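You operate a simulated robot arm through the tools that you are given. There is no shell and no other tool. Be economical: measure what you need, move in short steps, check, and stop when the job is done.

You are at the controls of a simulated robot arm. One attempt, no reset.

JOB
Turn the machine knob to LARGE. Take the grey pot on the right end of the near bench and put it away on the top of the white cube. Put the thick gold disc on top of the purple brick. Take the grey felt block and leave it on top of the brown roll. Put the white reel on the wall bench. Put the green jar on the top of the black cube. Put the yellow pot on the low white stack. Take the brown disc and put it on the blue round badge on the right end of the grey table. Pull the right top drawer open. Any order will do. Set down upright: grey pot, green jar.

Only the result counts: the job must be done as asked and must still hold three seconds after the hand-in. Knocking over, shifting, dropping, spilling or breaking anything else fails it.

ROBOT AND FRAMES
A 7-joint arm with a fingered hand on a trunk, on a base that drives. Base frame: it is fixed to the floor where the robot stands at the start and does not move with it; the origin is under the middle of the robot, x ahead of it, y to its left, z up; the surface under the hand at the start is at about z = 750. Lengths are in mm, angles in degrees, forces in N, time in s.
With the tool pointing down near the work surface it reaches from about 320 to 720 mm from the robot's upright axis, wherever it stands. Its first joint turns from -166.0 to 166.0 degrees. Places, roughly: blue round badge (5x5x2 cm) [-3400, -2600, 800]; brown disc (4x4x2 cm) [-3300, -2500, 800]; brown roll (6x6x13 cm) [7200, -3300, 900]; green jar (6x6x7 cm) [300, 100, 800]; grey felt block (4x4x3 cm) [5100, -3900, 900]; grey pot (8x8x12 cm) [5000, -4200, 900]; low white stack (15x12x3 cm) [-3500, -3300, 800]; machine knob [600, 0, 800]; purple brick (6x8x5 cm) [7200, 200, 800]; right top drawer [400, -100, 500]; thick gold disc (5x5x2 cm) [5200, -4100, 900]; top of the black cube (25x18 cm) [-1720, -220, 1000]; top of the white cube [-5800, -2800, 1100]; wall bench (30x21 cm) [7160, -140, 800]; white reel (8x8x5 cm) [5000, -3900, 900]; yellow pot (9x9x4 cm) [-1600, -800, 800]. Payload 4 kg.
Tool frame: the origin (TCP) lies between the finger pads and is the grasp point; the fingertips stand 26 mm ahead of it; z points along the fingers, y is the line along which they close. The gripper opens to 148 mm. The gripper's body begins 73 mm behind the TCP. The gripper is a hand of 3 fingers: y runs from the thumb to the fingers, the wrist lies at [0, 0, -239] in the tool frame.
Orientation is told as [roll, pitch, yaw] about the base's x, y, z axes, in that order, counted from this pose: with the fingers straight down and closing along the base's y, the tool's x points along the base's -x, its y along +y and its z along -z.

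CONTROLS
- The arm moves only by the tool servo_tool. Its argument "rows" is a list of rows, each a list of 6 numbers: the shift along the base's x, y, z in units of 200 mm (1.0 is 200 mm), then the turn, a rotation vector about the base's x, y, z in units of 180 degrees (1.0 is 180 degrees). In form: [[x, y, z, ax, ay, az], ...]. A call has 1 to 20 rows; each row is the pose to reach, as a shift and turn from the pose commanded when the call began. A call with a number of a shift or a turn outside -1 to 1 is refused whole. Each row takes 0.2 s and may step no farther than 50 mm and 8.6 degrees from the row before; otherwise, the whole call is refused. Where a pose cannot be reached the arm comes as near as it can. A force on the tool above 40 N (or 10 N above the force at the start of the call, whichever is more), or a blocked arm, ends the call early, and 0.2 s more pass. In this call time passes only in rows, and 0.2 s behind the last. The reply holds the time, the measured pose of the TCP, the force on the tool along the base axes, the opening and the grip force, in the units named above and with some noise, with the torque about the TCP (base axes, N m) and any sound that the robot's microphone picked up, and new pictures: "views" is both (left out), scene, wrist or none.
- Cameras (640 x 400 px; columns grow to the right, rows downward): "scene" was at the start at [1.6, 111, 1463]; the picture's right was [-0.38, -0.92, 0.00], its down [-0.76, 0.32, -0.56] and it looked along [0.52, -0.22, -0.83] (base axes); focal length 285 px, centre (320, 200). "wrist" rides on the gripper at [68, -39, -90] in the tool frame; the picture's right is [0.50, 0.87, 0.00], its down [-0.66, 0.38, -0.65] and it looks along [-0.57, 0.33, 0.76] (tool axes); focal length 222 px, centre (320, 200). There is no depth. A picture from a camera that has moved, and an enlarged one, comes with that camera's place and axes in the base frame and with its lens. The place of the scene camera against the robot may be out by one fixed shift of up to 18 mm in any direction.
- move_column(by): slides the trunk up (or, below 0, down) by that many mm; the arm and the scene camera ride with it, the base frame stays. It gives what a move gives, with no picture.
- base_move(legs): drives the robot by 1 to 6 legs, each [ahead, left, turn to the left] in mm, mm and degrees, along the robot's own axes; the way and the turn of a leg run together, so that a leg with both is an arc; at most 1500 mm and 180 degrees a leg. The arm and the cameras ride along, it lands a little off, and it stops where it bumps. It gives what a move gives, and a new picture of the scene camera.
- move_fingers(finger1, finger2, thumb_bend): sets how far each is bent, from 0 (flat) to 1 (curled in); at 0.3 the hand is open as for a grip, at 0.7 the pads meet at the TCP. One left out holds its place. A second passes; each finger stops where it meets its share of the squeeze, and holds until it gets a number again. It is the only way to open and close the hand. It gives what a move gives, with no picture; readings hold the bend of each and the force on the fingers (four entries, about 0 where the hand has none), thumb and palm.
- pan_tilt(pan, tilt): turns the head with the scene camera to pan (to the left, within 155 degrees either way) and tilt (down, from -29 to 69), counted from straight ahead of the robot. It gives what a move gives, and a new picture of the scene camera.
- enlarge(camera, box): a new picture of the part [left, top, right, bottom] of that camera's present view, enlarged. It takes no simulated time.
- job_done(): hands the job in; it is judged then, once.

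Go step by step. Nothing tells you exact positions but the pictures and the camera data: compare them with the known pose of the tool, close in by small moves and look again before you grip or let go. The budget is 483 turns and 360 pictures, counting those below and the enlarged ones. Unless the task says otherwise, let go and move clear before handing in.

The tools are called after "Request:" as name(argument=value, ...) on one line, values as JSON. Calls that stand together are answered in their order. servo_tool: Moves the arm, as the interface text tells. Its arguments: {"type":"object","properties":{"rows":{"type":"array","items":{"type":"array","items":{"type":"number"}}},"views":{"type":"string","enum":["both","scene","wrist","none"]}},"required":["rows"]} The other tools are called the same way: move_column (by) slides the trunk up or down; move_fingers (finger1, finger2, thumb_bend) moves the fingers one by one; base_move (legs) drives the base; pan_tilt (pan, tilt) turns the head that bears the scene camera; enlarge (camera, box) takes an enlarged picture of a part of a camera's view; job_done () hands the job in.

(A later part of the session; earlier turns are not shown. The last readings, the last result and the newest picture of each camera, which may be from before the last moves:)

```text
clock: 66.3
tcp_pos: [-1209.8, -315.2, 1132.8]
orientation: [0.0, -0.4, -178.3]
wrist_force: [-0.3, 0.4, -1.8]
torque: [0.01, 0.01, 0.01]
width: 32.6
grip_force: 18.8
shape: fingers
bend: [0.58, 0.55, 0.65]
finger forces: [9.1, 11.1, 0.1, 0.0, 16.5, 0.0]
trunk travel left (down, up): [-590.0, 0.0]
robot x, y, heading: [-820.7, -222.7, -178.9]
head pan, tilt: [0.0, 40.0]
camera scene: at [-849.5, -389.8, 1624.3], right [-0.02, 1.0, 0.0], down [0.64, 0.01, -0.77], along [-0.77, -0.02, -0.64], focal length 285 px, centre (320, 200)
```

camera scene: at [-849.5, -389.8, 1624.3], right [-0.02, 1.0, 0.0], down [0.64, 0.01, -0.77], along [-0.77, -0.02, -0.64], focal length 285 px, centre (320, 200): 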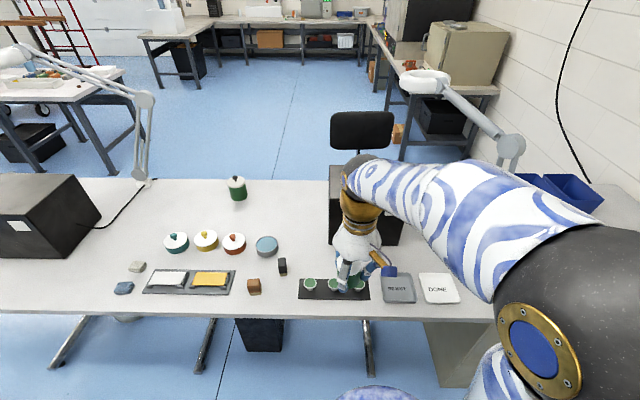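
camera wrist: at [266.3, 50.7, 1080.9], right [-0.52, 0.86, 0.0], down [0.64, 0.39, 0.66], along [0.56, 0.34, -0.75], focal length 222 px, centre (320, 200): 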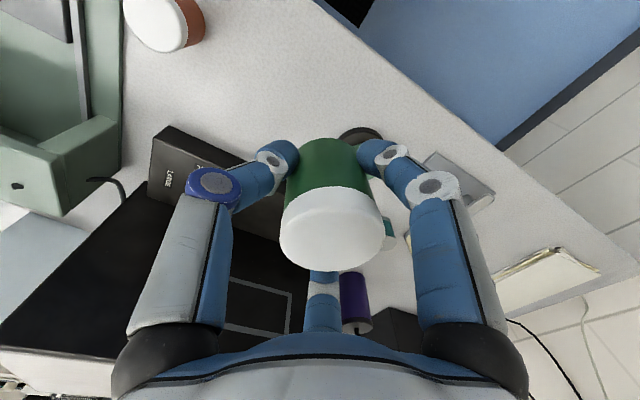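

I move 200 mm closer to the table and look at the cube top.

Request:
base_move(legs=[[205, 0, 0]])

Request:
servo_tool(rows=[[-0.15, 0.1, 0.02, 0, 0, 0], [-0.3, 0.2, 0.05, 0, 0, 0], [-0.5, 0.3, 0.05, 0, 0, 0], [-0.7, 0.4, 0.05, 0, 0, 0]])

```text
clock: 67.9
tcp_pos: [-1417.0, -318.4, 1131.2]
orientation: [0.1, -0.4, -178.2]
wrist_force: [-0.4, 0.1, -1.4]
torque: [0.01, -0.04, -0.01]
width: 32.9
grip_force: 18.9
shape: fingers
bend: [0.58, 0.55, 0.65]
finger forces: [9.1, 11.1, 0.0, 0.0, 16.4, 0.0]
trunk travel left (down, up): [-590.0, 0.0]
robot x, y, heading: [-1029.4, -226.4, -178.7]
head pan, tilt: [0.0, 40.0]
camera scene: at [-1057.3, -393.9, 1624.4], right [-0.02, 1.0, 0.0], down [0.64, 0.01, -0.77], along [-0.77, -0.01, -0.64], focal length 285 px, centre (320, 200)
```

scene: 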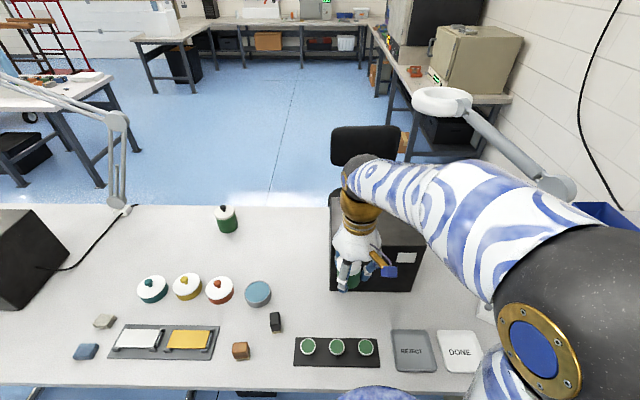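

```text
clock: 68.9
tcp_pos: [-1557.9, -238.7, 1140.4]
orientation: [0.1, -0.3, -178.3]
wrist_force: [-0.1, -0.9, -0.4]
torque: [-0.02, 0.0, -0.01]
width: 32.7
grip_force: 18.5
shape: fingers
bend: [0.58, 0.55, 0.65]
finger forces: [9.2, 11.1, 0.1, 0.0, 16.2, 0.0]
trunk travel left (down, up): [-590.0, 0.0]
robot x, y, heading: [-1029.9, -230.0, -178.7]
head pan, tilt: [0.0, 40.0]
camera scene: at [-1057.4, -393.6, 1624.4], right [-0.02, 1.0, 0.0], down [0.64, 0.01, -0.77], along [-0.77, -0.01, -0.64], focal length 285 px, centre (320, 200)
camera wrist: at [-1491.0, -196.4, 1228.6], right [0.53, -0.85, 0.0], down [-0.64, -0.4, 0.66], along [-0.56, -0.35, -0.75], focal length 222 px, centre (320, 200)
```

scene: 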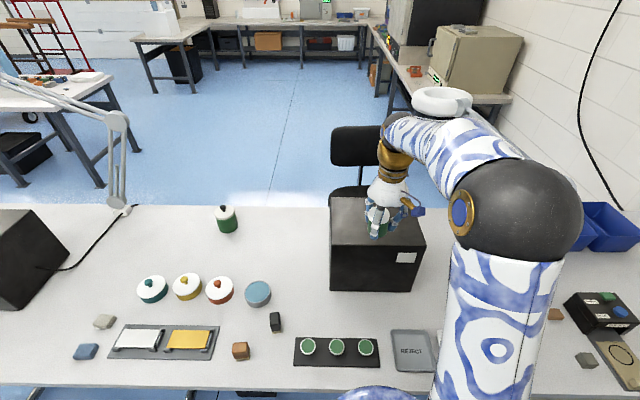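
wrist: 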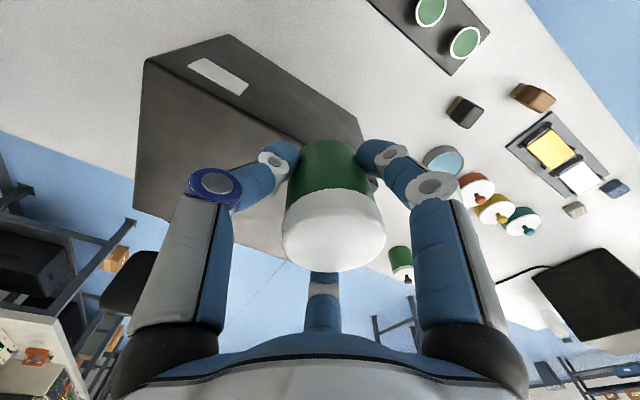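

Cube top spans roughly x -1608…-1820, y -370…-100, z≈1000. I move over it to x≈-1690 and lower carefully.

Request:
servo_tool(rows=[[-0.22, 0, 0, 0, 0, 0], [-0.44, 0.01, 0, 0, 0, 0], [-0.66, 0.01, 0, 0, 0, 0], [-0.66, 0.01, -0.2, 0, 0, 0], [-0.66, 0.01, -0.35, 0, 0, 0]])

```text
clock: 70.1
tcp_pos: [-1689.0, -236.7, 1071.3]
orientation: [0.1, -0.4, -178.4]
wrist_force: [-1.1, 0.1, -1.8]
torque: [0.0, 0.0, 0.01]
width: 32.3
grip_force: 18.1
shape: fingers
bend: [0.58, 0.55, 0.65]
finger forces: [9.4, 11.2, 0.0, 0.1, 16.0, 0.1]
trunk travel left (down, up): [-590.0, 0.0]
robot x, y, heading: [-1027.2, -230.8, -178.9]
head pan, tilt: [0.0, 40.0]
camera scene: at [-1056.7, -393.8, 1624.4], right [-0.02, 1.0, 0.0], down [0.64, 0.01, -0.77], along [-0.77, -0.01, -0.64], focal length 285 px, centre (320, 200)
camera wrist: at [-1622.9, -194.9, 1159.4], right [0.53, -0.85, 0.0], down [-0.64, -0.4, 0.66], along [-0.56, -0.35, -0.75], focal length 222 px, centre (320, 200)
```

scene: 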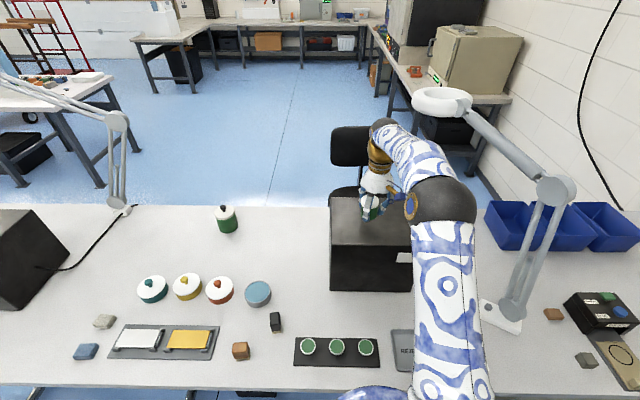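
wrist: 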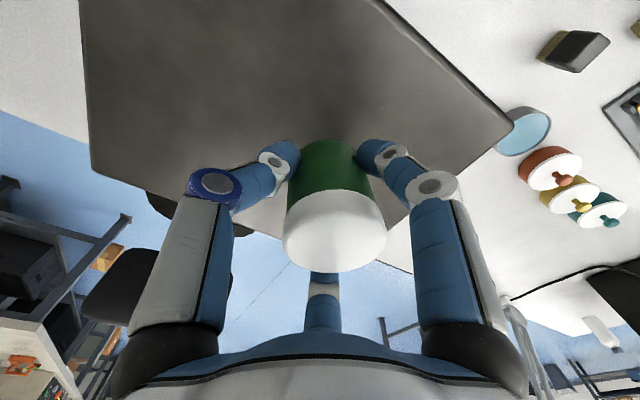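

The jar is centred over the cube top. Lowering in small steps until contact.

Request:
servo_tool(rows=[[0, 0, -0.08, 0, 0, 0], [0, 0, -0.12, 0, 0, 0], [0, 0, -0.135, 0, 0, 0], [0, 0, -0.15, 0, 0, 0], [0, 0, -0.165, 0, 0, 0]], views="none")

```text
clock: 71.3
tcp_pos: [-1688.3, -236.2, 1040.8]
orientation: [0.1, -0.6, -178.4]
wrist_force: [-0.2, 0.8, 10.4]
torque: [-0.25, 0.08, -0.01]
width: 32.0
grip_force: 19.6
shape: fingers
bend: [0.58, 0.55, 0.65]
finger forces: [10.3, 11.6, 0.0, 0.1, 16.9, 0.0]
trunk travel left (down, up): [-590.0, 0.0]
robot x, y, heading: [-1030.0, -229.8, -178.8]
head pan, tilt: [0.0, 40.0]
```

Contact at about 10 N. Releasing and lifting straight up.

Request:
move_fingers(finger1=0.4, finger2=0.4, thumb_bend=0.4)

Request:
servo_tool(rows=[[0, 0, 0.15, 0, 0, 0], [0, 0, 0.35, 0, 0, 0], [0, 0, 0.55, 0, 0, 0], [0, 0, 0.7, 0, 0, 0]])

```text
clock: 72.3
tcp_pos: [-1688.6, -237.8, 1039.2]
orientation: [0.2, -0.4, -178.4]
wrist_force: [-0.5, 0.9, 0.0]
torque: [0.0, 0.02, 0.03]
width: 94.8
grip_force: 0.0
shape: fingers
bend: [0.4, 0.4, 0.4]
finger forces: [0.1, 0.1, 0.1, 0.0, 0.0, 0.0]
trunk travel left (down, up): [-590.0, 0.0]
robot x, y, heading: [-1029.1, -227.5, -178.9]
head pan, tilt: [0.0, 40.0]
```

```text
clock: 73.3
tcp_pos: [-1687.6, -237.0, 1179.1]
orientation: [0.1, -0.4, -178.3]
wrist_force: [0.1, -0.2, 0.7]
torque: [-0.03, -0.02, -0.02]
width: 94.8
grip_force: 0.0
shape: fingers
bend: [0.4, 0.4, 0.4]
finger forces: [0.0, 0.1, 0.1, 0.0, 0.0, 0.0]
trunk travel left (down, up): [-590.0, 0.0]
robot x, y, heading: [-1031.7, -226.7, -178.8]
head pan, tilt: [0.0, 40.0]
camera scene: at [-1056.5, -394.0, 1624.4], right [-0.02, 1.0, 0.0], down [0.64, 0.01, -0.77], along [-0.77, -0.01, -0.64], focal length 285 px, centre (320, 200)
camera wrist: at [-1622.2, -195.6, 1266.8], right [0.53, -0.85, 0.0], down [-0.64, -0.4, 0.66], along [-0.56, -0.35, -0.75], focal length 222 px, centre (320, 200)
```

scene: 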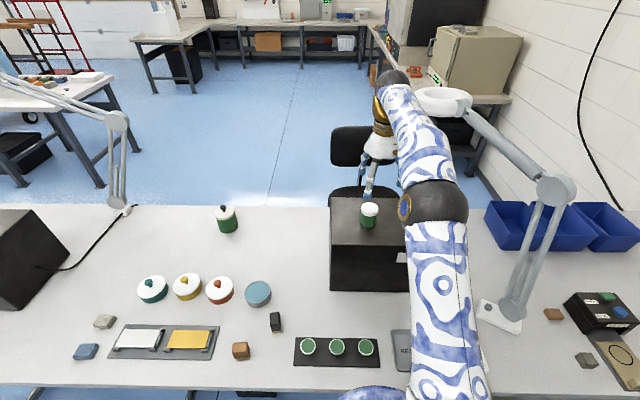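
wrist: 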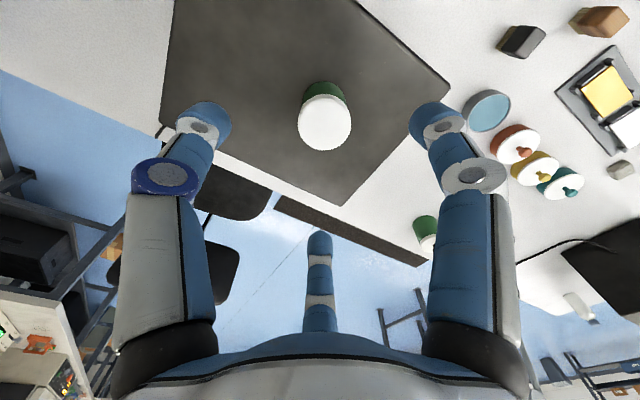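

The jar stands upright on the cube. Next the yellow pot (second in the row at about [-1604, -849]); I retract the arm and strafe there.

Request:
servo_tool(rows=[[0.2, 0, 0, 0, 0, 0], [0.4, 0, 0, 0, 0, 0], [0.6, 0, 0, 0, 0, 0], [0.8, 0, 0, 0, 0, 0], [1.0, 0, 0, 0, 0, 0]], views="none")

Request:
base_move(legs=[[0, 600, 0]])

Request:
pan_tilt(pan=0, tilt=55)

```text
clock: 74.5
tcp_pos: [-1487.1, -237.1, 1178.9]
orientation: [0.1, -0.3, -178.3]
wrist_force: [0.3, 0.4, 0.7]
torque: [0.04, -0.01, 0.03]
width: 94.8
grip_force: 0.0
shape: fingers
bend: [0.4, 0.4, 0.4]
finger forces: [0.0, 0.0, 0.0, 0.1, 0.1, 0.0]
trunk travel left (down, up): [-590.0, 0.0]
robot x, y, heading: [-1029.4, -226.2, -179.1]
head pan, tilt: [0.0, 40.0]
```

```text
clock: 77.9
tcp_pos: [-1476.9, -840.9, 1179.5]
orientation: [0.1, -0.4, -178.2]
wrist_force: [0.5, -0.7, 0.0]
torque: [0.02, 0.03, 0.0]
width: 94.6
grip_force: 0.0
shape: fingers
bend: [0.4, 0.4, 0.4]
finger forces: [0.0, 0.0, 0.0, 0.0, 0.0, 0.0]
trunk travel left (down, up): [-590.0, 0.0]
robot x, y, heading: [-1020.5, -834.8, -179.0]
head pan, tilt: [0.0, 40.0]
camera scene: at [-1043.7, -997.8, 1624.4], right [-0.02, 1.0, 0.0], down [0.64, 0.01, -0.77], along [-0.77, -0.02, -0.64], focal length 285 px, centre (320, 200)
```

scene: 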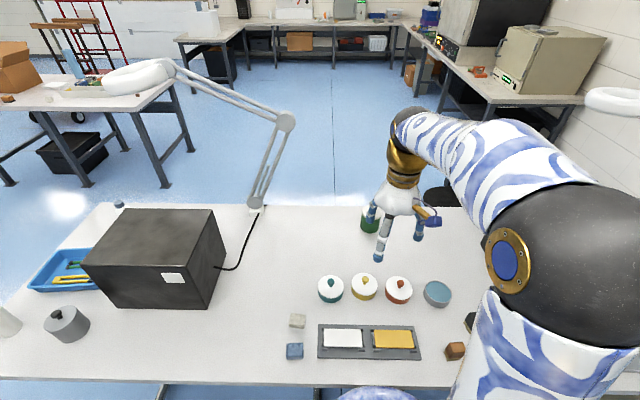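

```text
clock: 78.7
tcp_pos: [-1475.6, -841.6, 1179.3]
orientation: [0.0, -0.4, -178.2]
wrist_force: [0.1, -0.6, -0.3]
torque: [-0.01, 0.02, -0.01]
width: 94.5
grip_force: 0.1
shape: fingers
bend: [0.4, 0.4, 0.4]
finger forces: [0.0, 0.0, 0.0, 0.0, 0.1, 0.0]
trunk travel left (down, up): [-590.0, 0.0]
robot x, y, heading: [-1017.5, -832.9, -178.5]
head pan, tilt: [0.0, 55.0]
camera scene: at [-1030.8, -997.1, 1603.8], right [-0.02, 1.0, 0.0], down [0.82, 0.02, -0.57], along [-0.57, -0.01, -0.82], focal length 285 px, centre (320, 200)
```

scene: 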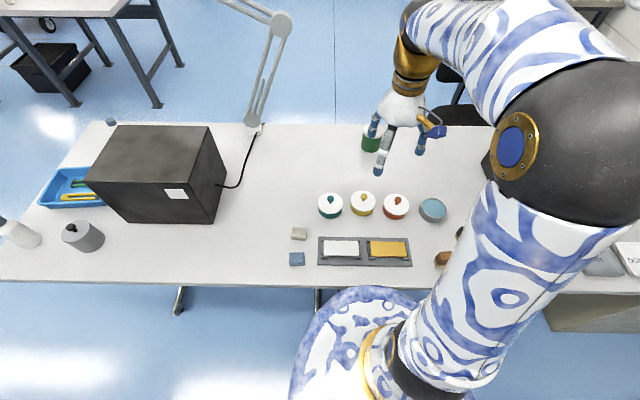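

Request:
enlarge(camera="scene", box=[300, 170, 460, 270])

```text
4.00 times, centred on (380, 220) of scene
camera zoom: at [-1030.8, -997.1, 1603.8], right [-0.02, 1.0, 0.0], down [0.82, 0.02, -0.57], along [-0.57, -0.01, -0.82], focal length 1141 px, centre (80, 120)
```

zoom: 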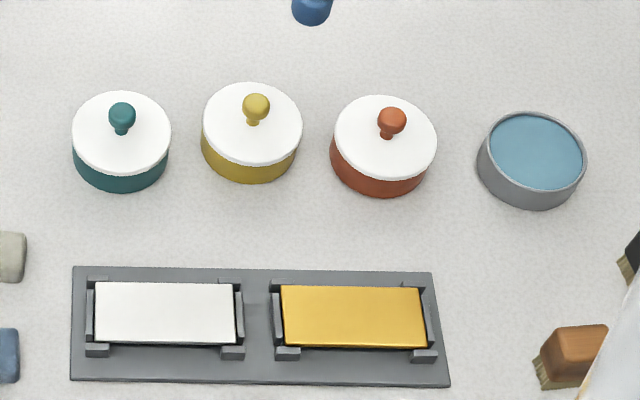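

I rotate the hand so the thumb is on the near side and the two fingers at the back, moving above the yellow pot.

Request:
servo_tool(rows=[[-0.1, -0.02, 0, 0, 0, -0.045], [-0.2, -0.04, 0, 0, 0, -0.09], [-0.3, -0.06, 0, 0, 0, -0.135], [-0.4, -0.08, 0, 0, 0, -0.18], [-0.5, -0.1, -0.1, 0, 0, -0.225], [-0.62, -0.12, -0.2, 0, 0, -0.27], [-0.62, -0.12, -0.3, 0, 0, -0.315], [-0.62, -0.12, -0.4, 0, 0, -0.36], [-0.62, -0.12, -0.55, 0, 0, -0.405], [-0.62, -0.12, -0.75, 0, 0, -0.45], [-0.62, -0.12, -0.9, 0, 0, -0.488]])

```text
clock: 81.1
tcp_pos: [-1600.2, -864.7, 997.7]
orientation: [0.2, -0.4, 93.9]
wrist_force: [-0.1, -0.2, -0.5]
torque: [-0.01, 0.01, 0.0]
width: 94.8
grip_force: 0.1
shape: fingers
bend: [0.4, 0.4, 0.4]
finger forces: [0.0, 0.1, 0.0, 0.0, 0.1, 0.1]
trunk travel left (down, up): [-590.0, 0.0]
robot x, y, heading: [-1018.6, -831.5, -179.0]
head pan, tilt: [0.0, 55.0]
camera scene: at [-1031.2, -997.2, 1603.7], right [-0.02, 1.0, 0.0], down [0.82, 0.02, -0.57], along [-0.57, -0.01, -0.82], focal length 285 px, centre (320, 200)
camera wrist: at [-1558.2, -929.6, 1087.2], right [-0.83, -0.56, 0.0], down [-0.42, 0.62, 0.66], along [-0.37, 0.55, -0.75], focal length 222 px, centre (320, 200)
```

scene: 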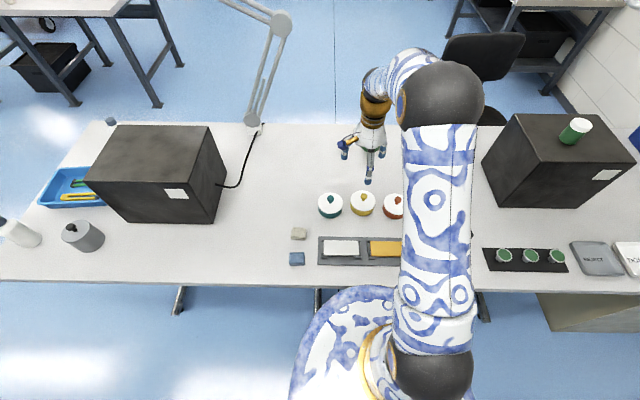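
wrist: 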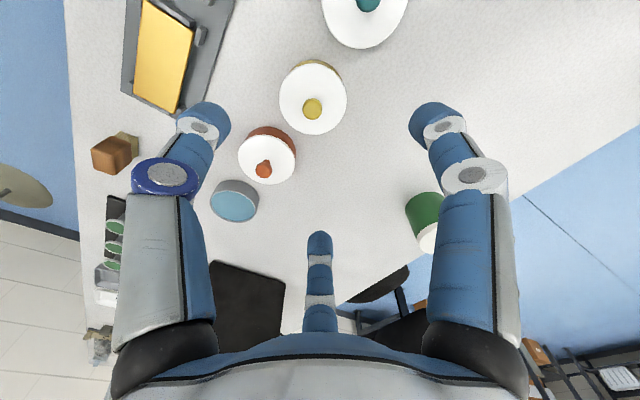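

Yellow pot lies at about [-1603, -849]. I narrow the opening, centre and descend half way for a check.

Request:
move_fingers(finger1=0.43, finger2=0.43, thumb_bend=0.43)

Request:
servo_tool(rows=[[-0.005, 0.04, -0.2, 0, 0, -0.015], [-0.015, 0.08, -0.42, 0, 0, -0.033], [-0.015, 0.08, -0.62, 0, 0, -0.033]], views="wrist")

```text
clock: 82.1
tcp_pos: [-1600.1, -864.4, 998.7]
orientation: [0.1, -0.4, 94.0]
wrist_force: [0.5, -0.5, -0.2]
torque: [-0.01, 0.01, 0.0]
width: 85.7
grip_force: 0.2
shape: fingers
bend: [0.43, 0.43, 0.43]
finger forces: [0.0, 0.1, 0.1, 0.1, 0.0, 0.1]
trunk travel left (down, up): [-590.0, 0.0]
robot x, y, heading: [-1017.2, -833.7, -178.8]
head pan, tilt: [0.0, 55.0]
```

```text
clock: 82.9
tcp_pos: [-1603.0, -848.9, 875.0]
orientation: [0.1, -0.4, 88.1]
wrist_force: [1.1, 0.4, -0.3]
torque: [-0.02, 0.01, 0.0]
width: 85.6
grip_force: 0.1
shape: fingers
bend: [0.43, 0.43, 0.43]
finger forces: [0.1, 0.1, 0.0, 0.0, 0.0, 0.0]
trunk travel left (down, up): [-590.0, 0.0]
robot x, y, heading: [-1015.6, -831.4, -178.6]
head pan, tilt: [0.0, 55.0]
camera wrist: at [-1566.7, -917.7, 963.3], right [-0.88, -0.47, 0.0], down [-0.35, 0.66, 0.66], along [-0.31, 0.58, -0.75], focal length 222 px, centre (320, 200)
```

wrist: 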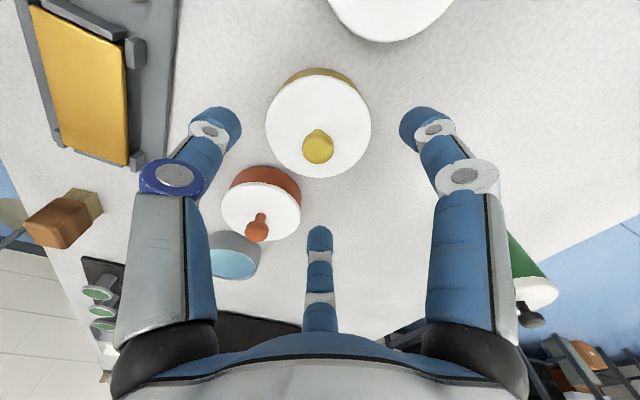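

Centred well. Descending to grip height.

Request:
servo_tool(rows=[[0.003, -0.003, -0.15, 0, 0, 0], [0.003, -0.003, -0.28, 0, 0, 0], [0.003, -0.003, -0.38, 0, 0, 0], [0.003, -0.003, -0.455, 0, 0, 0]])

```text
clock: 83.9
tcp_pos: [-1602.8, -850.1, 784.5]
orientation: [0.1, -0.4, 88.0]
wrist_force: [0.3, 0.0, -0.2]
torque: [-0.01, -0.05, 0.0]
width: 85.8
grip_force: 0.1
shape: fingers
bend: [0.43, 0.43, 0.43]
finger forces: [0.0, 0.0, 0.0, 0.0, 0.0, 0.0]
trunk travel left (down, up): [-590.0, 0.0]
robot x, y, heading: [-1018.5, -833.0, -178.6]
head pan, tilt: [0.0, 55.0]
camera scene: at [-1031.1, -997.1, 1603.7], right [-0.02, 1.0, 0.0], down [0.82, 0.02, -0.57], along [-0.57, -0.01, -0.82], focal length 285 px, centre (320, 200)
camera wrist: at [-1566.7, -918.8, 872.4], right [-0.88, -0.47, 0.0], down [-0.35, 0.66, 0.66], along [-0.31, 0.58, -0.75], focal length 222 px, centre (320, 200)
```

scene: 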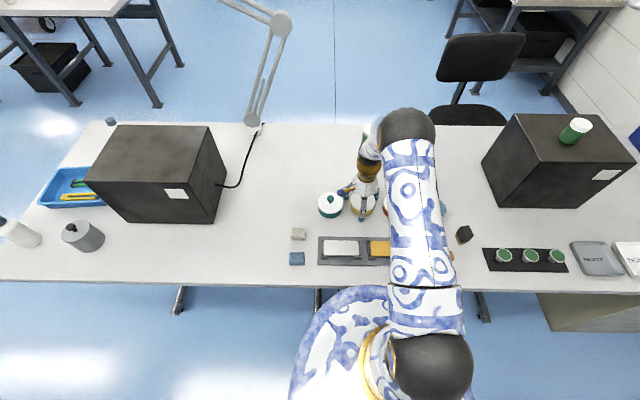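
wrist: 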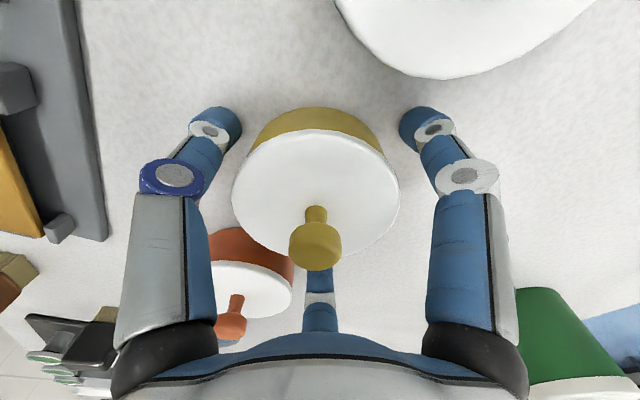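

Fingers surround the pot without touching the neighbours. Closing.

Request:
move_fingers(finger1=0.6, finger2=0.6, thumb_bend=0.6)

Request:
enlarge(camera="wrist", box=[160, 60, 480, 260])

```text
clock: 84.9
tcp_pos: [-1601.9, -850.9, 784.5]
orientation: [0.0, -0.3, 88.0]
wrist_force: [0.8, 0.1, -0.1]
torque: [-0.05, -0.09, 0.04]
width: 64.9
grip_force: 16.5
shape: fingers
bend: [0.49, 0.47, 0.52]
finger forces: [9.5, 10.3, 0.1, 0.0, 12.8, 0.0]
trunk travel left (down, up): [-590.0, 0.0]
robot x, y, heading: [-1018.6, -831.2, -178.8]
head pan, tilt: [0.0, 55.0]
heard: snap
```

```text
2.00 times, centred on (320, 160) of wrist
camera zoom: at [-1566.5, -918.8, 872.8], right [-0.88, -0.47, 0.0], down [-0.35, 0.66, 0.66], along [-0.31, 0.58, -0.75], focal length 444 px, centre (320, 280)
```

zoom: 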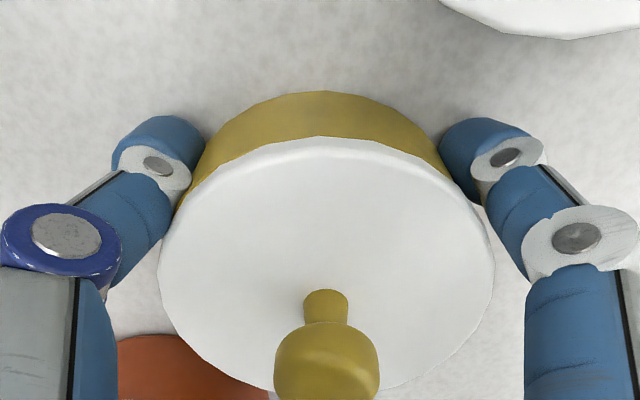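

A snap was heard on closing; the pot looks whole with its lid on. I don't squeeze any more and lift gently to check.

Request:
servo_tool(rows=[[0, 0, 0.05, 0, 0, 0], [0, 0, 0.15, 0, 0, 0], [0, 0, 0.3, 0, 0, 0], [0, 0, 0.5, 0, 0, 0]])

```text
clock: 85.9
tcp_pos: [-1600.5, -849.2, 884.4]
orientation: [0.0, -0.4, 88.0]
wrist_force: [-1.1, 0.3, -2.7]
torque: [-0.03, 0.02, 0.02]
width: 64.8
grip_force: 16.1
shape: fingers
bend: [0.49, 0.47, 0.52]
finger forces: [9.0, 10.5, 0.0, 0.0, 12.3, 0.0]
trunk travel left (down, up): [-590.0, 0.0]
robot x, y, heading: [-1018.8, -832.6, -178.7]
head pan, tilt: [0.0, 55.0]
camera scene: at [-1030.8, -997.1, 1603.7], right [-0.02, 1.0, 0.0], down [0.82, 0.02, -0.57], along [-0.57, -0.01, -0.82], focal length 285 px, centre (320, 200)
camera wrist: at [-1566.2, -918.1, 973.2], right [-0.88, -0.47, 0.0], down [-0.35, 0.66, 0.66], along [-0.31, 0.58, -0.75], focal length 222 px, centre (320, 200)
```

scene: 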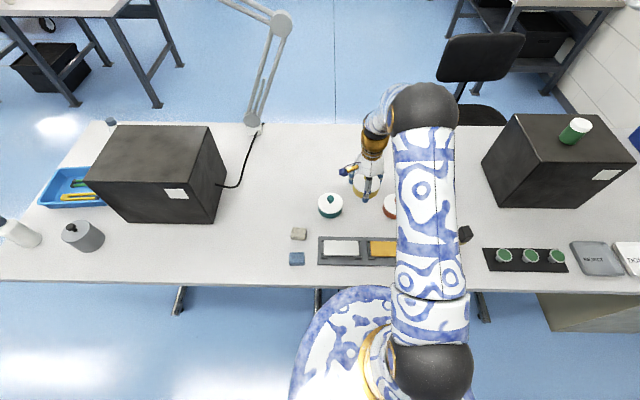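
wrist: 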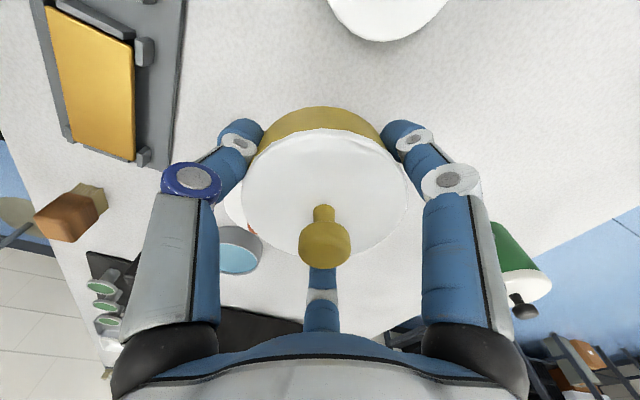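

The pot came up whole with lid. I raise and retract the arm, then drive along the corridor toward the grey table.

Request:
servo_tool(rows=[[0, 0, 0.2, 0, 0, 0], [0.05, 0, 0.4, 0, 0, 0], [0.2, 0, 0.58, 0, 0, 0], [0.4, 0, 0.7, 0, 0, 0], [0.6, 0, 0.82, 0, 0, 0], [0.75, 0, 0.95, 0, 0, 0], [0.85, 0, 1.0, 0, 0, 0]], views="none")

Request:
base_move(legs=[[-130, 0, 0], [0, 0, 88.5], [1000, 0, 0]])

Request:
pan_tilt(pan=40, tilt=30)

Request:
pan_tilt(pan=-50, tilt=20)

```text
clock: 87.5
tcp_pos: [-1432.2, -850.3, 1083.9]
orientation: [0.3, -0.4, 88.0]
wrist_force: [0.2, 0.0, -2.3]
torque: [-0.01, 0.01, -0.02]
width: 64.6
grip_force: 15.7
shape: fingers
bend: [0.49, 0.47, 0.52]
finger forces: [9.1, 10.4, 0.0, 0.2, 12.2, 0.0]
trunk travel left (down, up): [-590.0, 0.0]
robot x, y, heading: [-1016.6, -832.5, -178.7]
head pan, tilt: [0.0, 55.0]
```

```text
clock: 97.2
tcp_pos: [-901.1, -2229.6, 1083.3]
orientation: [0.1, -0.4, 175.9]
wrist_force: [0.2, -0.4, -3.0]
torque: [0.04, -0.04, 0.01]
width: 64.5
grip_force: 15.8
shape: fingers
bend: [0.49, 0.47, 0.52]
finger forces: [9.0, 10.1, 0.0, 0.1, 11.9, 0.0]
trunk travel left (down, up): [-590.0, 0.0]
robot x, y, heading: [-898.9, -1815.6, -90.9]
head pan, tilt: [0.0, 55.0]
camera scene: at [-757.5, -1842.0, 1603.7], right [-1.0, 0.01, 0.0], down [0.01, 0.82, -0.57], along [-0.01, -0.57, -0.82], focal length 285 px, centre (320, 200)
```

scene: 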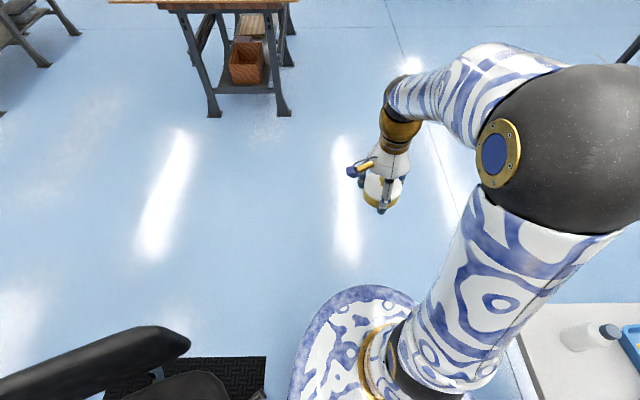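

```text
clock: 98.3
tcp_pos: [-901.6, -2230.6, 1084.2]
orientation: [0.1, -0.4, 176.0]
wrist_force: [-0.2, -0.2, -3.2]
torque: [0.01, 0.03, -0.01]
width: 64.3
grip_force: 15.3
shape: fingers
bend: [0.49, 0.47, 0.52]
finger forces: [8.9, 10.2, 0.0, 0.1, 11.9, 0.0]
trunk travel left (down, up): [-590.0, 0.0]
robot x, y, heading: [-904.3, -1812.7, -90.5]
head pan, tilt: [40.0, 30.0]
camera scene: at [-699.3, -1839.7, 1639.7], right [-0.78, -0.63, 0.0], down [-0.32, 0.39, -0.87], along [0.55, -0.67, -0.5], focal length 285 px, centre (320, 200)
```

scene: 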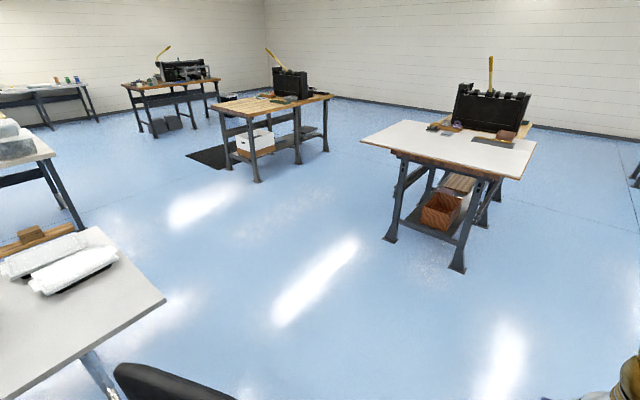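

```text
clock: 99.9
tcp_pos: [-901.2, -2230.4, 1084.4]
orientation: [0.1, -0.4, 176.0]
wrist_force: [-0.2, 0.3, -3.2]
torque: [0.01, 0.02, -0.02]
width: 65.0
grip_force: 15.4
shape: fingers
bend: [0.49, 0.47, 0.52]
finger forces: [8.8, 10.2, 0.1, 0.1, 12.0, 0.1]
trunk travel left (down, up): [-590.0, 0.0]
robot x, y, heading: [-905.0, -1809.8, -90.7]
head pan, tilt: [-50.0, 20.0]
camera scene: at [-828.6, -1828.5, 1655.8], right [-0.63, 0.77, 0.0], down [0.26, 0.22, -0.94], along [-0.73, -0.59, -0.34], focal length 285 px, centre (320, 200)
```

scene: 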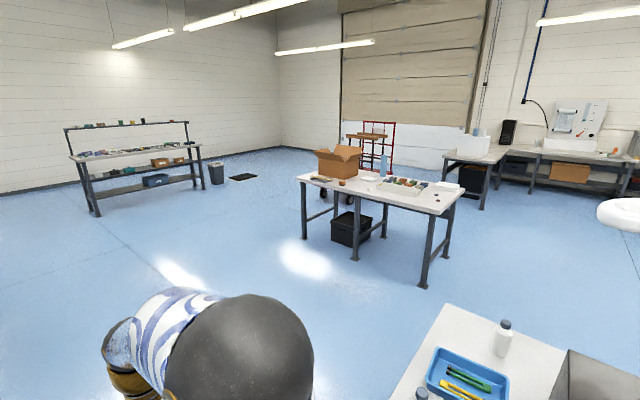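

The grey table with the cardboard box is in view. I enlarge it.

Request:
enlarge(camera="scene", box=[290, 130, 482, 250])

```text
3.33 times, centred on (386, 190) of scene
camera zoom: at [-828.6, -1828.5, 1655.8], right [-0.63, 0.77, 0.0], down [0.26, 0.22, -0.94], along [-0.73, -0.59, -0.34], focal length 950 px, centre (100, 233)
```

zoom: 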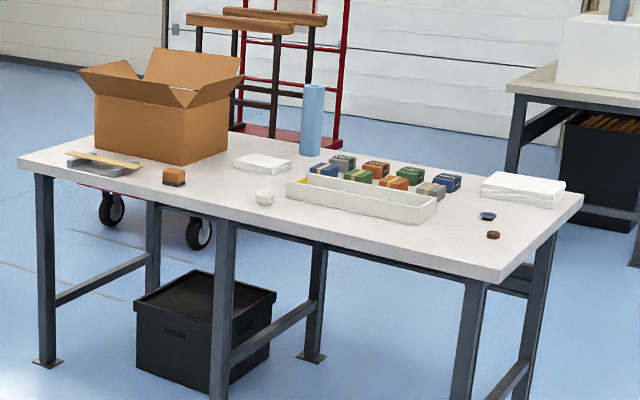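

The low white stack is at about [-3565, -3350], disc and badge near y≈-2550. I drive to the near side of that table.

Request:
base_move(legs=[[1350, 0, 0], [0, 0, -89.3], [1400, 0, 0], [300, 0, 0]])

Request:
pan_tilt(pan=0, tilt=45)

```text
clock: 118.7
tcp_pos: [-3050.0, -3171.6, 1084.0]
orientation: [0.2, -0.5, 87.1]
wrist_force: [-0.1, 0.3, -2.9]
torque: [-0.03, -0.03, -0.01]
width: 64.1
grip_force: 15.1
shape: fingers
bend: [0.49, 0.47, 0.52]
finger forces: [8.7, 10.1, 0.1, 0.0, 11.7, 0.0]
trunk travel left (down, up): [-590.0, 0.0]
robot x, y, heading: [-2637.5, -3164.1, -179.7]
head pan, tilt: [-50.0, 20.0]
camera scene: at [-2638.9, -3254.1, 1655.8], right [0.76, 0.65, 0.0], down [0.22, -0.26, -0.94], along [-0.61, 0.72, -0.34], focal length 285 px, centre (320, 200)
```

scene: 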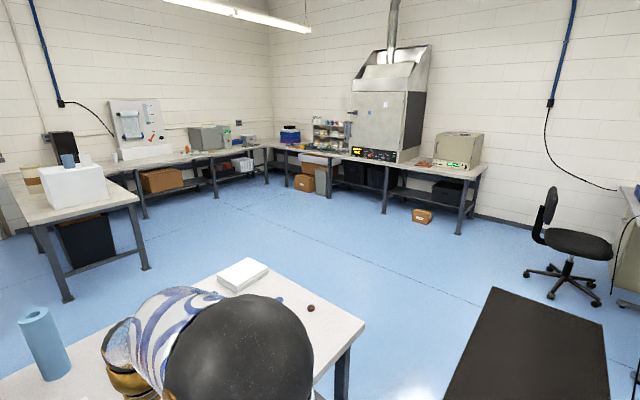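

```text
clock: 119.9
tcp_pos: [-3048.1, -3171.4, 1084.6]
orientation: [0.1, -0.3, 87.0]
wrist_force: [-0.6, -0.5, -2.4]
torque: [0.0, -0.03, 0.01]
width: 64.2
grip_force: 15.7
shape: fingers
bend: [0.49, 0.47, 0.52]
finger forces: [8.8, 10.0, 0.0, 0.0, 11.7, 0.0]
trunk travel left (down, up): [-590.0, 0.0]
robot x, y, heading: [-2632.9, -3160.8, -179.5]
head pan, tilt: [0.0, 45.0]
camera scene: at [-2659.3, -3325.4, 1617.2], right [0.0, 1.0, 0.0], down [0.71, 0.0, -0.71], along [-0.71, 0.0, -0.71], focal length 285 px, centre (320, 200)
```

scene: 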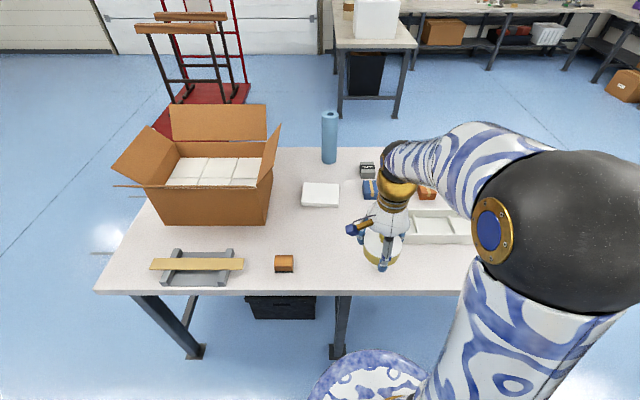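

The stack sits about 430 mm inside the edge, with a table leg right in front, and the base is longer ahead than sideways. I turn the base parallel to the table and sidle in.

Request:
base_move(legs=[[0, 0, -90.5], [-320, 0, 0], [0, 150, 0]])

Request:
pan_tilt(pan=70, tilt=60)

```text
clock: 126.9
tcp_pos: [-2795.0, -3066.9, 1083.3]
orientation: [0.1, -0.5, -3.7]
wrist_force: [-0.9, 0.1, -3.2]
torque: [-0.02, -0.02, -0.01]
width: 64.0
grip_force: 14.6
shape: fingers
bend: [0.49, 0.47, 0.52]
finger forces: [8.6, 10.0, 0.0, 0.1, 11.5, 0.1]
trunk travel left (down, up): [-590.0, 0.0]
robot x, y, heading: [-2789.2, -3481.6, 89.7]
head pan, tilt: [0.0, 45.0]
camera scene: at [-2944.9, -3470.0, 1617.0], right [1.0, -0.01, 0.0], down [-0.01, -0.71, -0.71], along [0.01, 0.71, -0.71], focal length 285 px, centre (320, 200)
```

scene: 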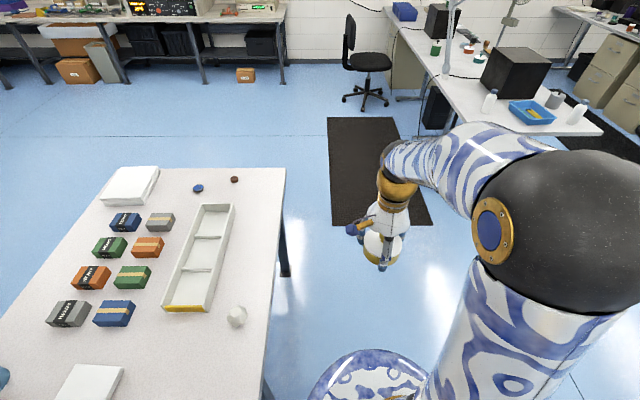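

```text
clock: 128.3
tcp_pos: [-2792.3, -3065.1, 1083.5]
orientation: [0.1, -0.4, -3.7]
wrist_force: [-0.3, 0.6, -2.8]
torque: [-0.01, -0.01, -0.01]
width: 63.7
grip_force: 14.9
shape: fingers
bend: [0.49, 0.47, 0.52]
finger forces: [8.8, 10.0, 0.0, 0.0, 11.5, 0.0]
trunk travel left (down, up): [-590.0, 0.0]
robot x, y, heading: [-2789.2, -3481.5, 89.4]
head pan, tilt: [70.0, 60.0]
camera scene: at [-3006.9, -3527.9, 1597.7], right [0.35, 0.94, 0.0], down [0.81, -0.3, -0.5], along [-0.47, 0.18, -0.87], focal length 285 px, centre (320, 200)
```

scene: 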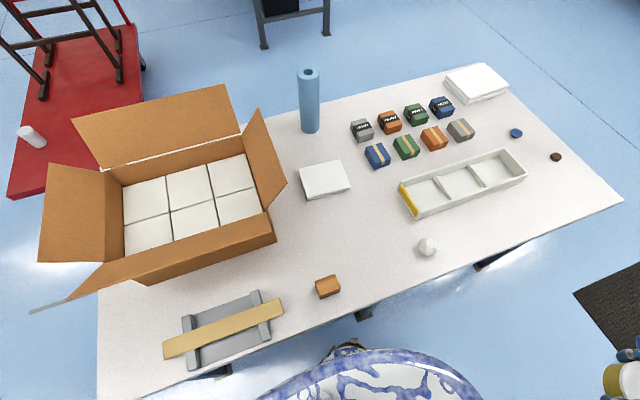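

I look closer at the leg next to the base.

Request:
enlarge(camera="scene", box=[240, 250, 480, 400])

```text
2.67 times, centred on (360, 325) of scene
camera zoom: at [-3006.9, -3527.9, 1597.7], right [0.35, 0.94, 0.0], down [0.81, -0.3, -0.5], along [-0.47, 0.18, -0.87], focal length 760 px, centre (213, -133)
```

zoom: 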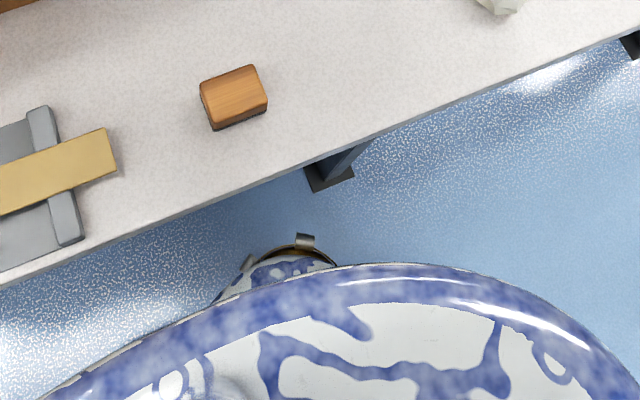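

The leg is clear of the base (leg at about [-3130, -3232]). I sidle 85 mm closer and swing the arm to the stack.

Request:
base_move(legs=[[0, 85, 0]])

Request:
servo_tool(rows=[[-0.2, -0.03, 0, 0, 0, 0.04], [-0.42, -0.08, 0, 0, 0, 0.08], [-0.62, -0.15, 0, 0, 0, 0.12], [-0.8, -0.25, 0, 0, 0, 0.16], [-0.97, -0.37, 0, 0, 0, 0.2]], views="none")

Request:
servo_tool(rows=[[-0.18, -0.1, 0, 0, 0, 0.04], [-0.36, -0.2, 0, 0, 0, 0.08], [-0.54, -0.32, 0, 0, 0, 0.12], [-0.7, -0.44, 0, 0, 0, 0.16], [-0.86, -0.56, 0, 0, 0, 0.2]])

```text
clock: 129.4
tcp_pos: [-2880.3, -3064.5, 1084.4]
orientation: [0.0, -0.5, -3.6]
wrist_force: [-0.1, 0.4, -3.2]
torque: [-0.02, 0.0, -0.02]
width: 64.0
grip_force: 14.8
shape: fingers
bend: [0.49, 0.47, 0.52]
finger forces: [8.7, 10.1, 0.1, 0.0, 11.5, 0.1]
trunk travel left (down, up): [-590.0, 0.0]
robot x, y, heading: [-2875.3, -3476.9, 89.5]
head pan, tilt: [70.0, 60.0]
camera scene: at [-3093.9, -3527.3, 1597.4], right [0.35, 0.94, 0.0], down [0.81, -0.3, -0.5], along [-0.47, 0.17, -0.87], focal length 285 px, centre (320, 200)
```

scene: 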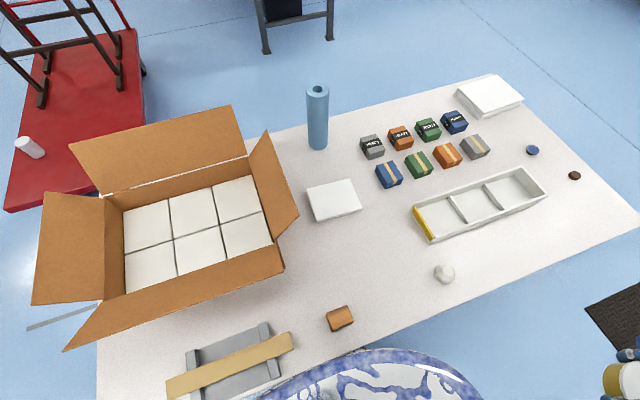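

```text
clock: 130.6
tcp_pos: [-3073.0, -3137.8, 1084.0]
orientation: [0.1, -0.4, 32.4]
wrist_force: [0.4, -0.8, -3.5]
torque: [0.02, 0.0, -0.02]
width: 63.8
grip_force: 14.8
shape: fingers
bend: [0.49, 0.47, 0.52]
finger forces: [8.6, 9.8, 0.0, 0.1, 11.4, 0.1]
trunk travel left (down, up): [-590.0, 0.0]
robot x, y, heading: [-2880.0, -3481.1, 89.4]
head pan, tilt: [70.0, 60.0]
```

```text
clock: 131.8
tcp_pos: [-3245.3, -3248.4, 1082.7]
orientation: [0.1, -0.4, 68.4]
wrist_force: [0.2, 0.8, -3.0]
torque: [0.02, -0.04, 0.0]
width: 63.8
grip_force: 14.6
shape: fingers
bend: [0.49, 0.47, 0.52]
finger forces: [8.7, 9.9, 0.0, 0.0, 11.6, 0.0]
trunk travel left (down, up): [-590.0, 0.0]
robot x, y, heading: [-2873.6, -3481.4, 89.7]
head pan, tilt: [70.0, 60.0]
camera scene: at [-3093.4, -3527.5, 1597.5], right [0.35, 0.94, 0.0], down [0.81, -0.3, -0.5], along [-0.47, 0.17, -0.87], focal length 285 px, centre (320, 200)
camera wrist: at [-3236.0, -3328.0, 1172.1], right [-0.99, -0.15, 0.0], down [-0.11, 0.74, 0.66], along [-0.09, 0.65, -0.75], focal length 222 px, centre (320, 200)
```

scene: 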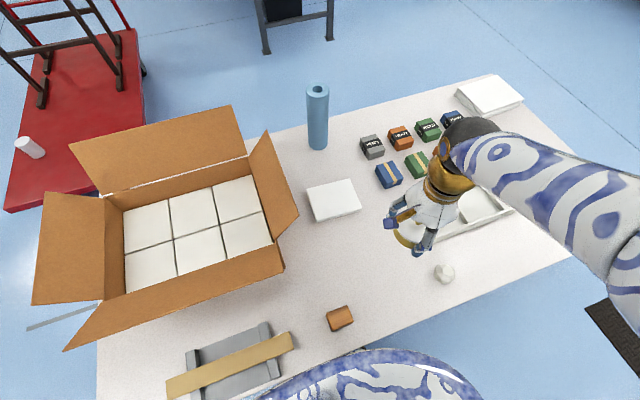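
wrist: 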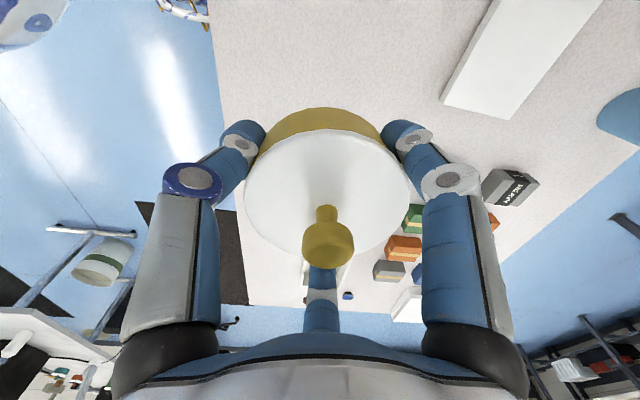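

The stack centre is near [-3528, -3305]. Moving over it.

Request:
servo_tool(rows=[[-0.2, -0.04, -0.05, 0, 0, 0.03], [-0.4, -0.08, -0.1, 0, 0, 0.06], [-0.6, -0.12, -0.2, 0, 0, 0.09], [-0.8, -0.16, -0.3, 0, 0, 0.12], [-1.0, -0.2, -0.4, 0, 0, 0.12]], views="none")

Request:
servo_tool(rows=[[-0.2, -0.05, -0.1, 0, 0, 0], [-0.38, -0.08, -0.2, 0, 0, 0], [-0.38, -0.08, -0.4, 0, 0, 0]])

```text
clock: 133.0
tcp_pos: [-3446.0, -3290.4, 1002.2]
orientation: [0.1, -0.5, 90.0]
wrist_force: [-0.6, 0.1, -3.3]
torque: [-0.03, -0.06, 0.02]
width: 63.8
grip_force: 15.0
shape: fingers
bend: [0.49, 0.47, 0.52]
finger forces: [8.7, 10.0, 0.0, 0.0, 11.6, 0.0]
trunk travel left (down, up): [-590.0, 0.0]
robot x, y, heading: [-2872.4, -3480.2, 89.4]
head pan, tilt: [70.0, 60.0]
```

```text
clock: 133.8
tcp_pos: [-3520.5, -3307.3, 922.0]
orientation: [0.2, -0.4, 89.9]
wrist_force: [-0.4, 0.5, -2.8]
torque: [0.0, -0.03, -0.01]
width: 63.5
grip_force: 14.9
shape: fingers
bend: [0.49, 0.47, 0.53]
finger forces: [8.7, 9.9, 0.1, 0.0, 11.5, 0.0]
trunk travel left (down, up): [-590.0, 0.0]
robot x, y, heading: [-2874.7, -3480.4, 89.6]
head pan, tilt: [70.0, 60.0]
camera scene: at [-3093.2, -3527.3, 1597.6], right [0.35, 0.94, 0.0], down [0.81, -0.3, -0.5], along [-0.47, 0.17, -0.87], focal length 285 px, centre (320, 200)
camera wrist: at [-3483.2, -3374.5, 1010.8], right [-0.87, -0.5, 0.0], down [-0.38, 0.65, 0.66], along [-0.33, 0.57, -0.75], focal length 222 px, centre (320, 200)
```

scene: 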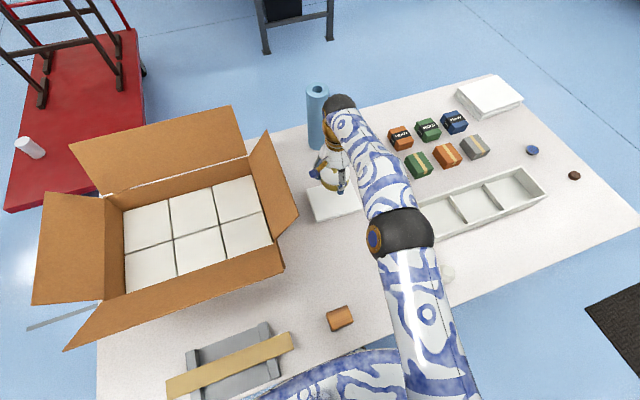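
wrist: 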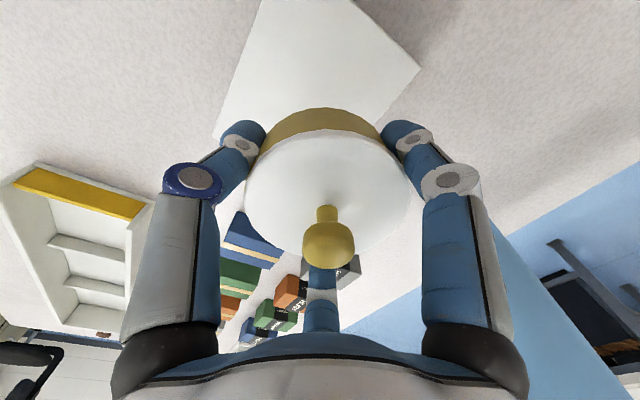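

The pot is over the stack; a 10 mm correction, then lowering until contact.

Request:
servo_tool(rows=[[0.05, 0, -0.15, 0, 0, 0], [0.05, 0, -0.3, 0, 0, 0], [0.05, 0, -0.42, 0, 0, 0], [0.05, 0, -0.47, 0, 0, 0], [0.05, 0, -0.49, 0, 0, 0], [0.05, 0, -0.505, 0, 0, 0], [0.05, 0, -0.52, 0, 0, 0], [0.05, 0, -0.535, 0, 0, 0], [0.05, 0, -0.55, 0, 0, 0]], views="none")

```text
clock: 134.6
tcp_pos: [-3513.6, -3306.2, 851.8]
orientation: [0.8, -0.5, 89.9]
wrist_force: [5.6, -1.5, 18.1]
torque: [-0.12, -0.71, 0.1]
width: 64.1
grip_force: 20.2
shape: fingers
bend: [0.49, 0.47, 0.53]
finger forces: [10.5, 8.2, 0.1, 0.0, 21.7, 0.0]
trunk travel left (down, up): [-590.0, 0.0]
robot x, y, heading: [-2873.1, -3479.1, 89.6]
head pan, tilt: [70.0, 60.0]
stopped in row 4: the force on the tool passed its limit at 53 N (the readings are from after the stop); the commanded pose is now the measured one
```

Contact came earlier than expected (TCP z≈852). I look before doing anything.

Request:
servo_tool(rows=[[0, 0, 0.01, 0, 0, 0]])

```text
clock: 135.0
tcp_pos: [-3513.8, -3305.5, 851.6]
orientation: [0.8, -0.5, 89.8]
wrist_force: [2.3, -1.1, 11.9]
torque: [-0.19, -0.37, -0.07]
width: 63.6
grip_force: 17.9
shape: fingers
bend: [0.49, 0.47, 0.53]
finger forces: [10.8, 9.2, 0.0, 0.1, 16.3, 0.0]
trunk travel left (down, up): [-590.0, 0.0]
robot x, y, heading: [-2873.7, -3480.4, 89.5]
head pan, tilt: [70.0, 60.0]
camera scene: at [-3091.4, -3528.1, 1597.8], right [0.35, 0.94, 0.0], down [0.81, -0.3, -0.5], along [-0.47, 0.18, -0.87], focal length 285 px, centre (320, 200)
camera wrist: at [-3474.7, -3374.0, 938.9], right [-0.87, -0.5, 0.01], down [-0.37, 0.65, 0.66], along [-0.34, 0.57, -0.75], focal length 222 px, centre (320, 200)
```

scene: 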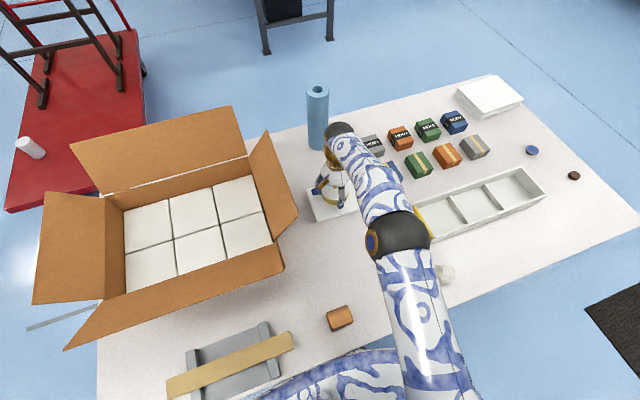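
wrist: 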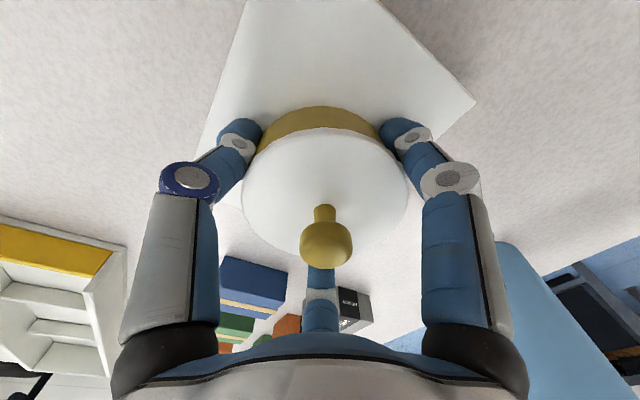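

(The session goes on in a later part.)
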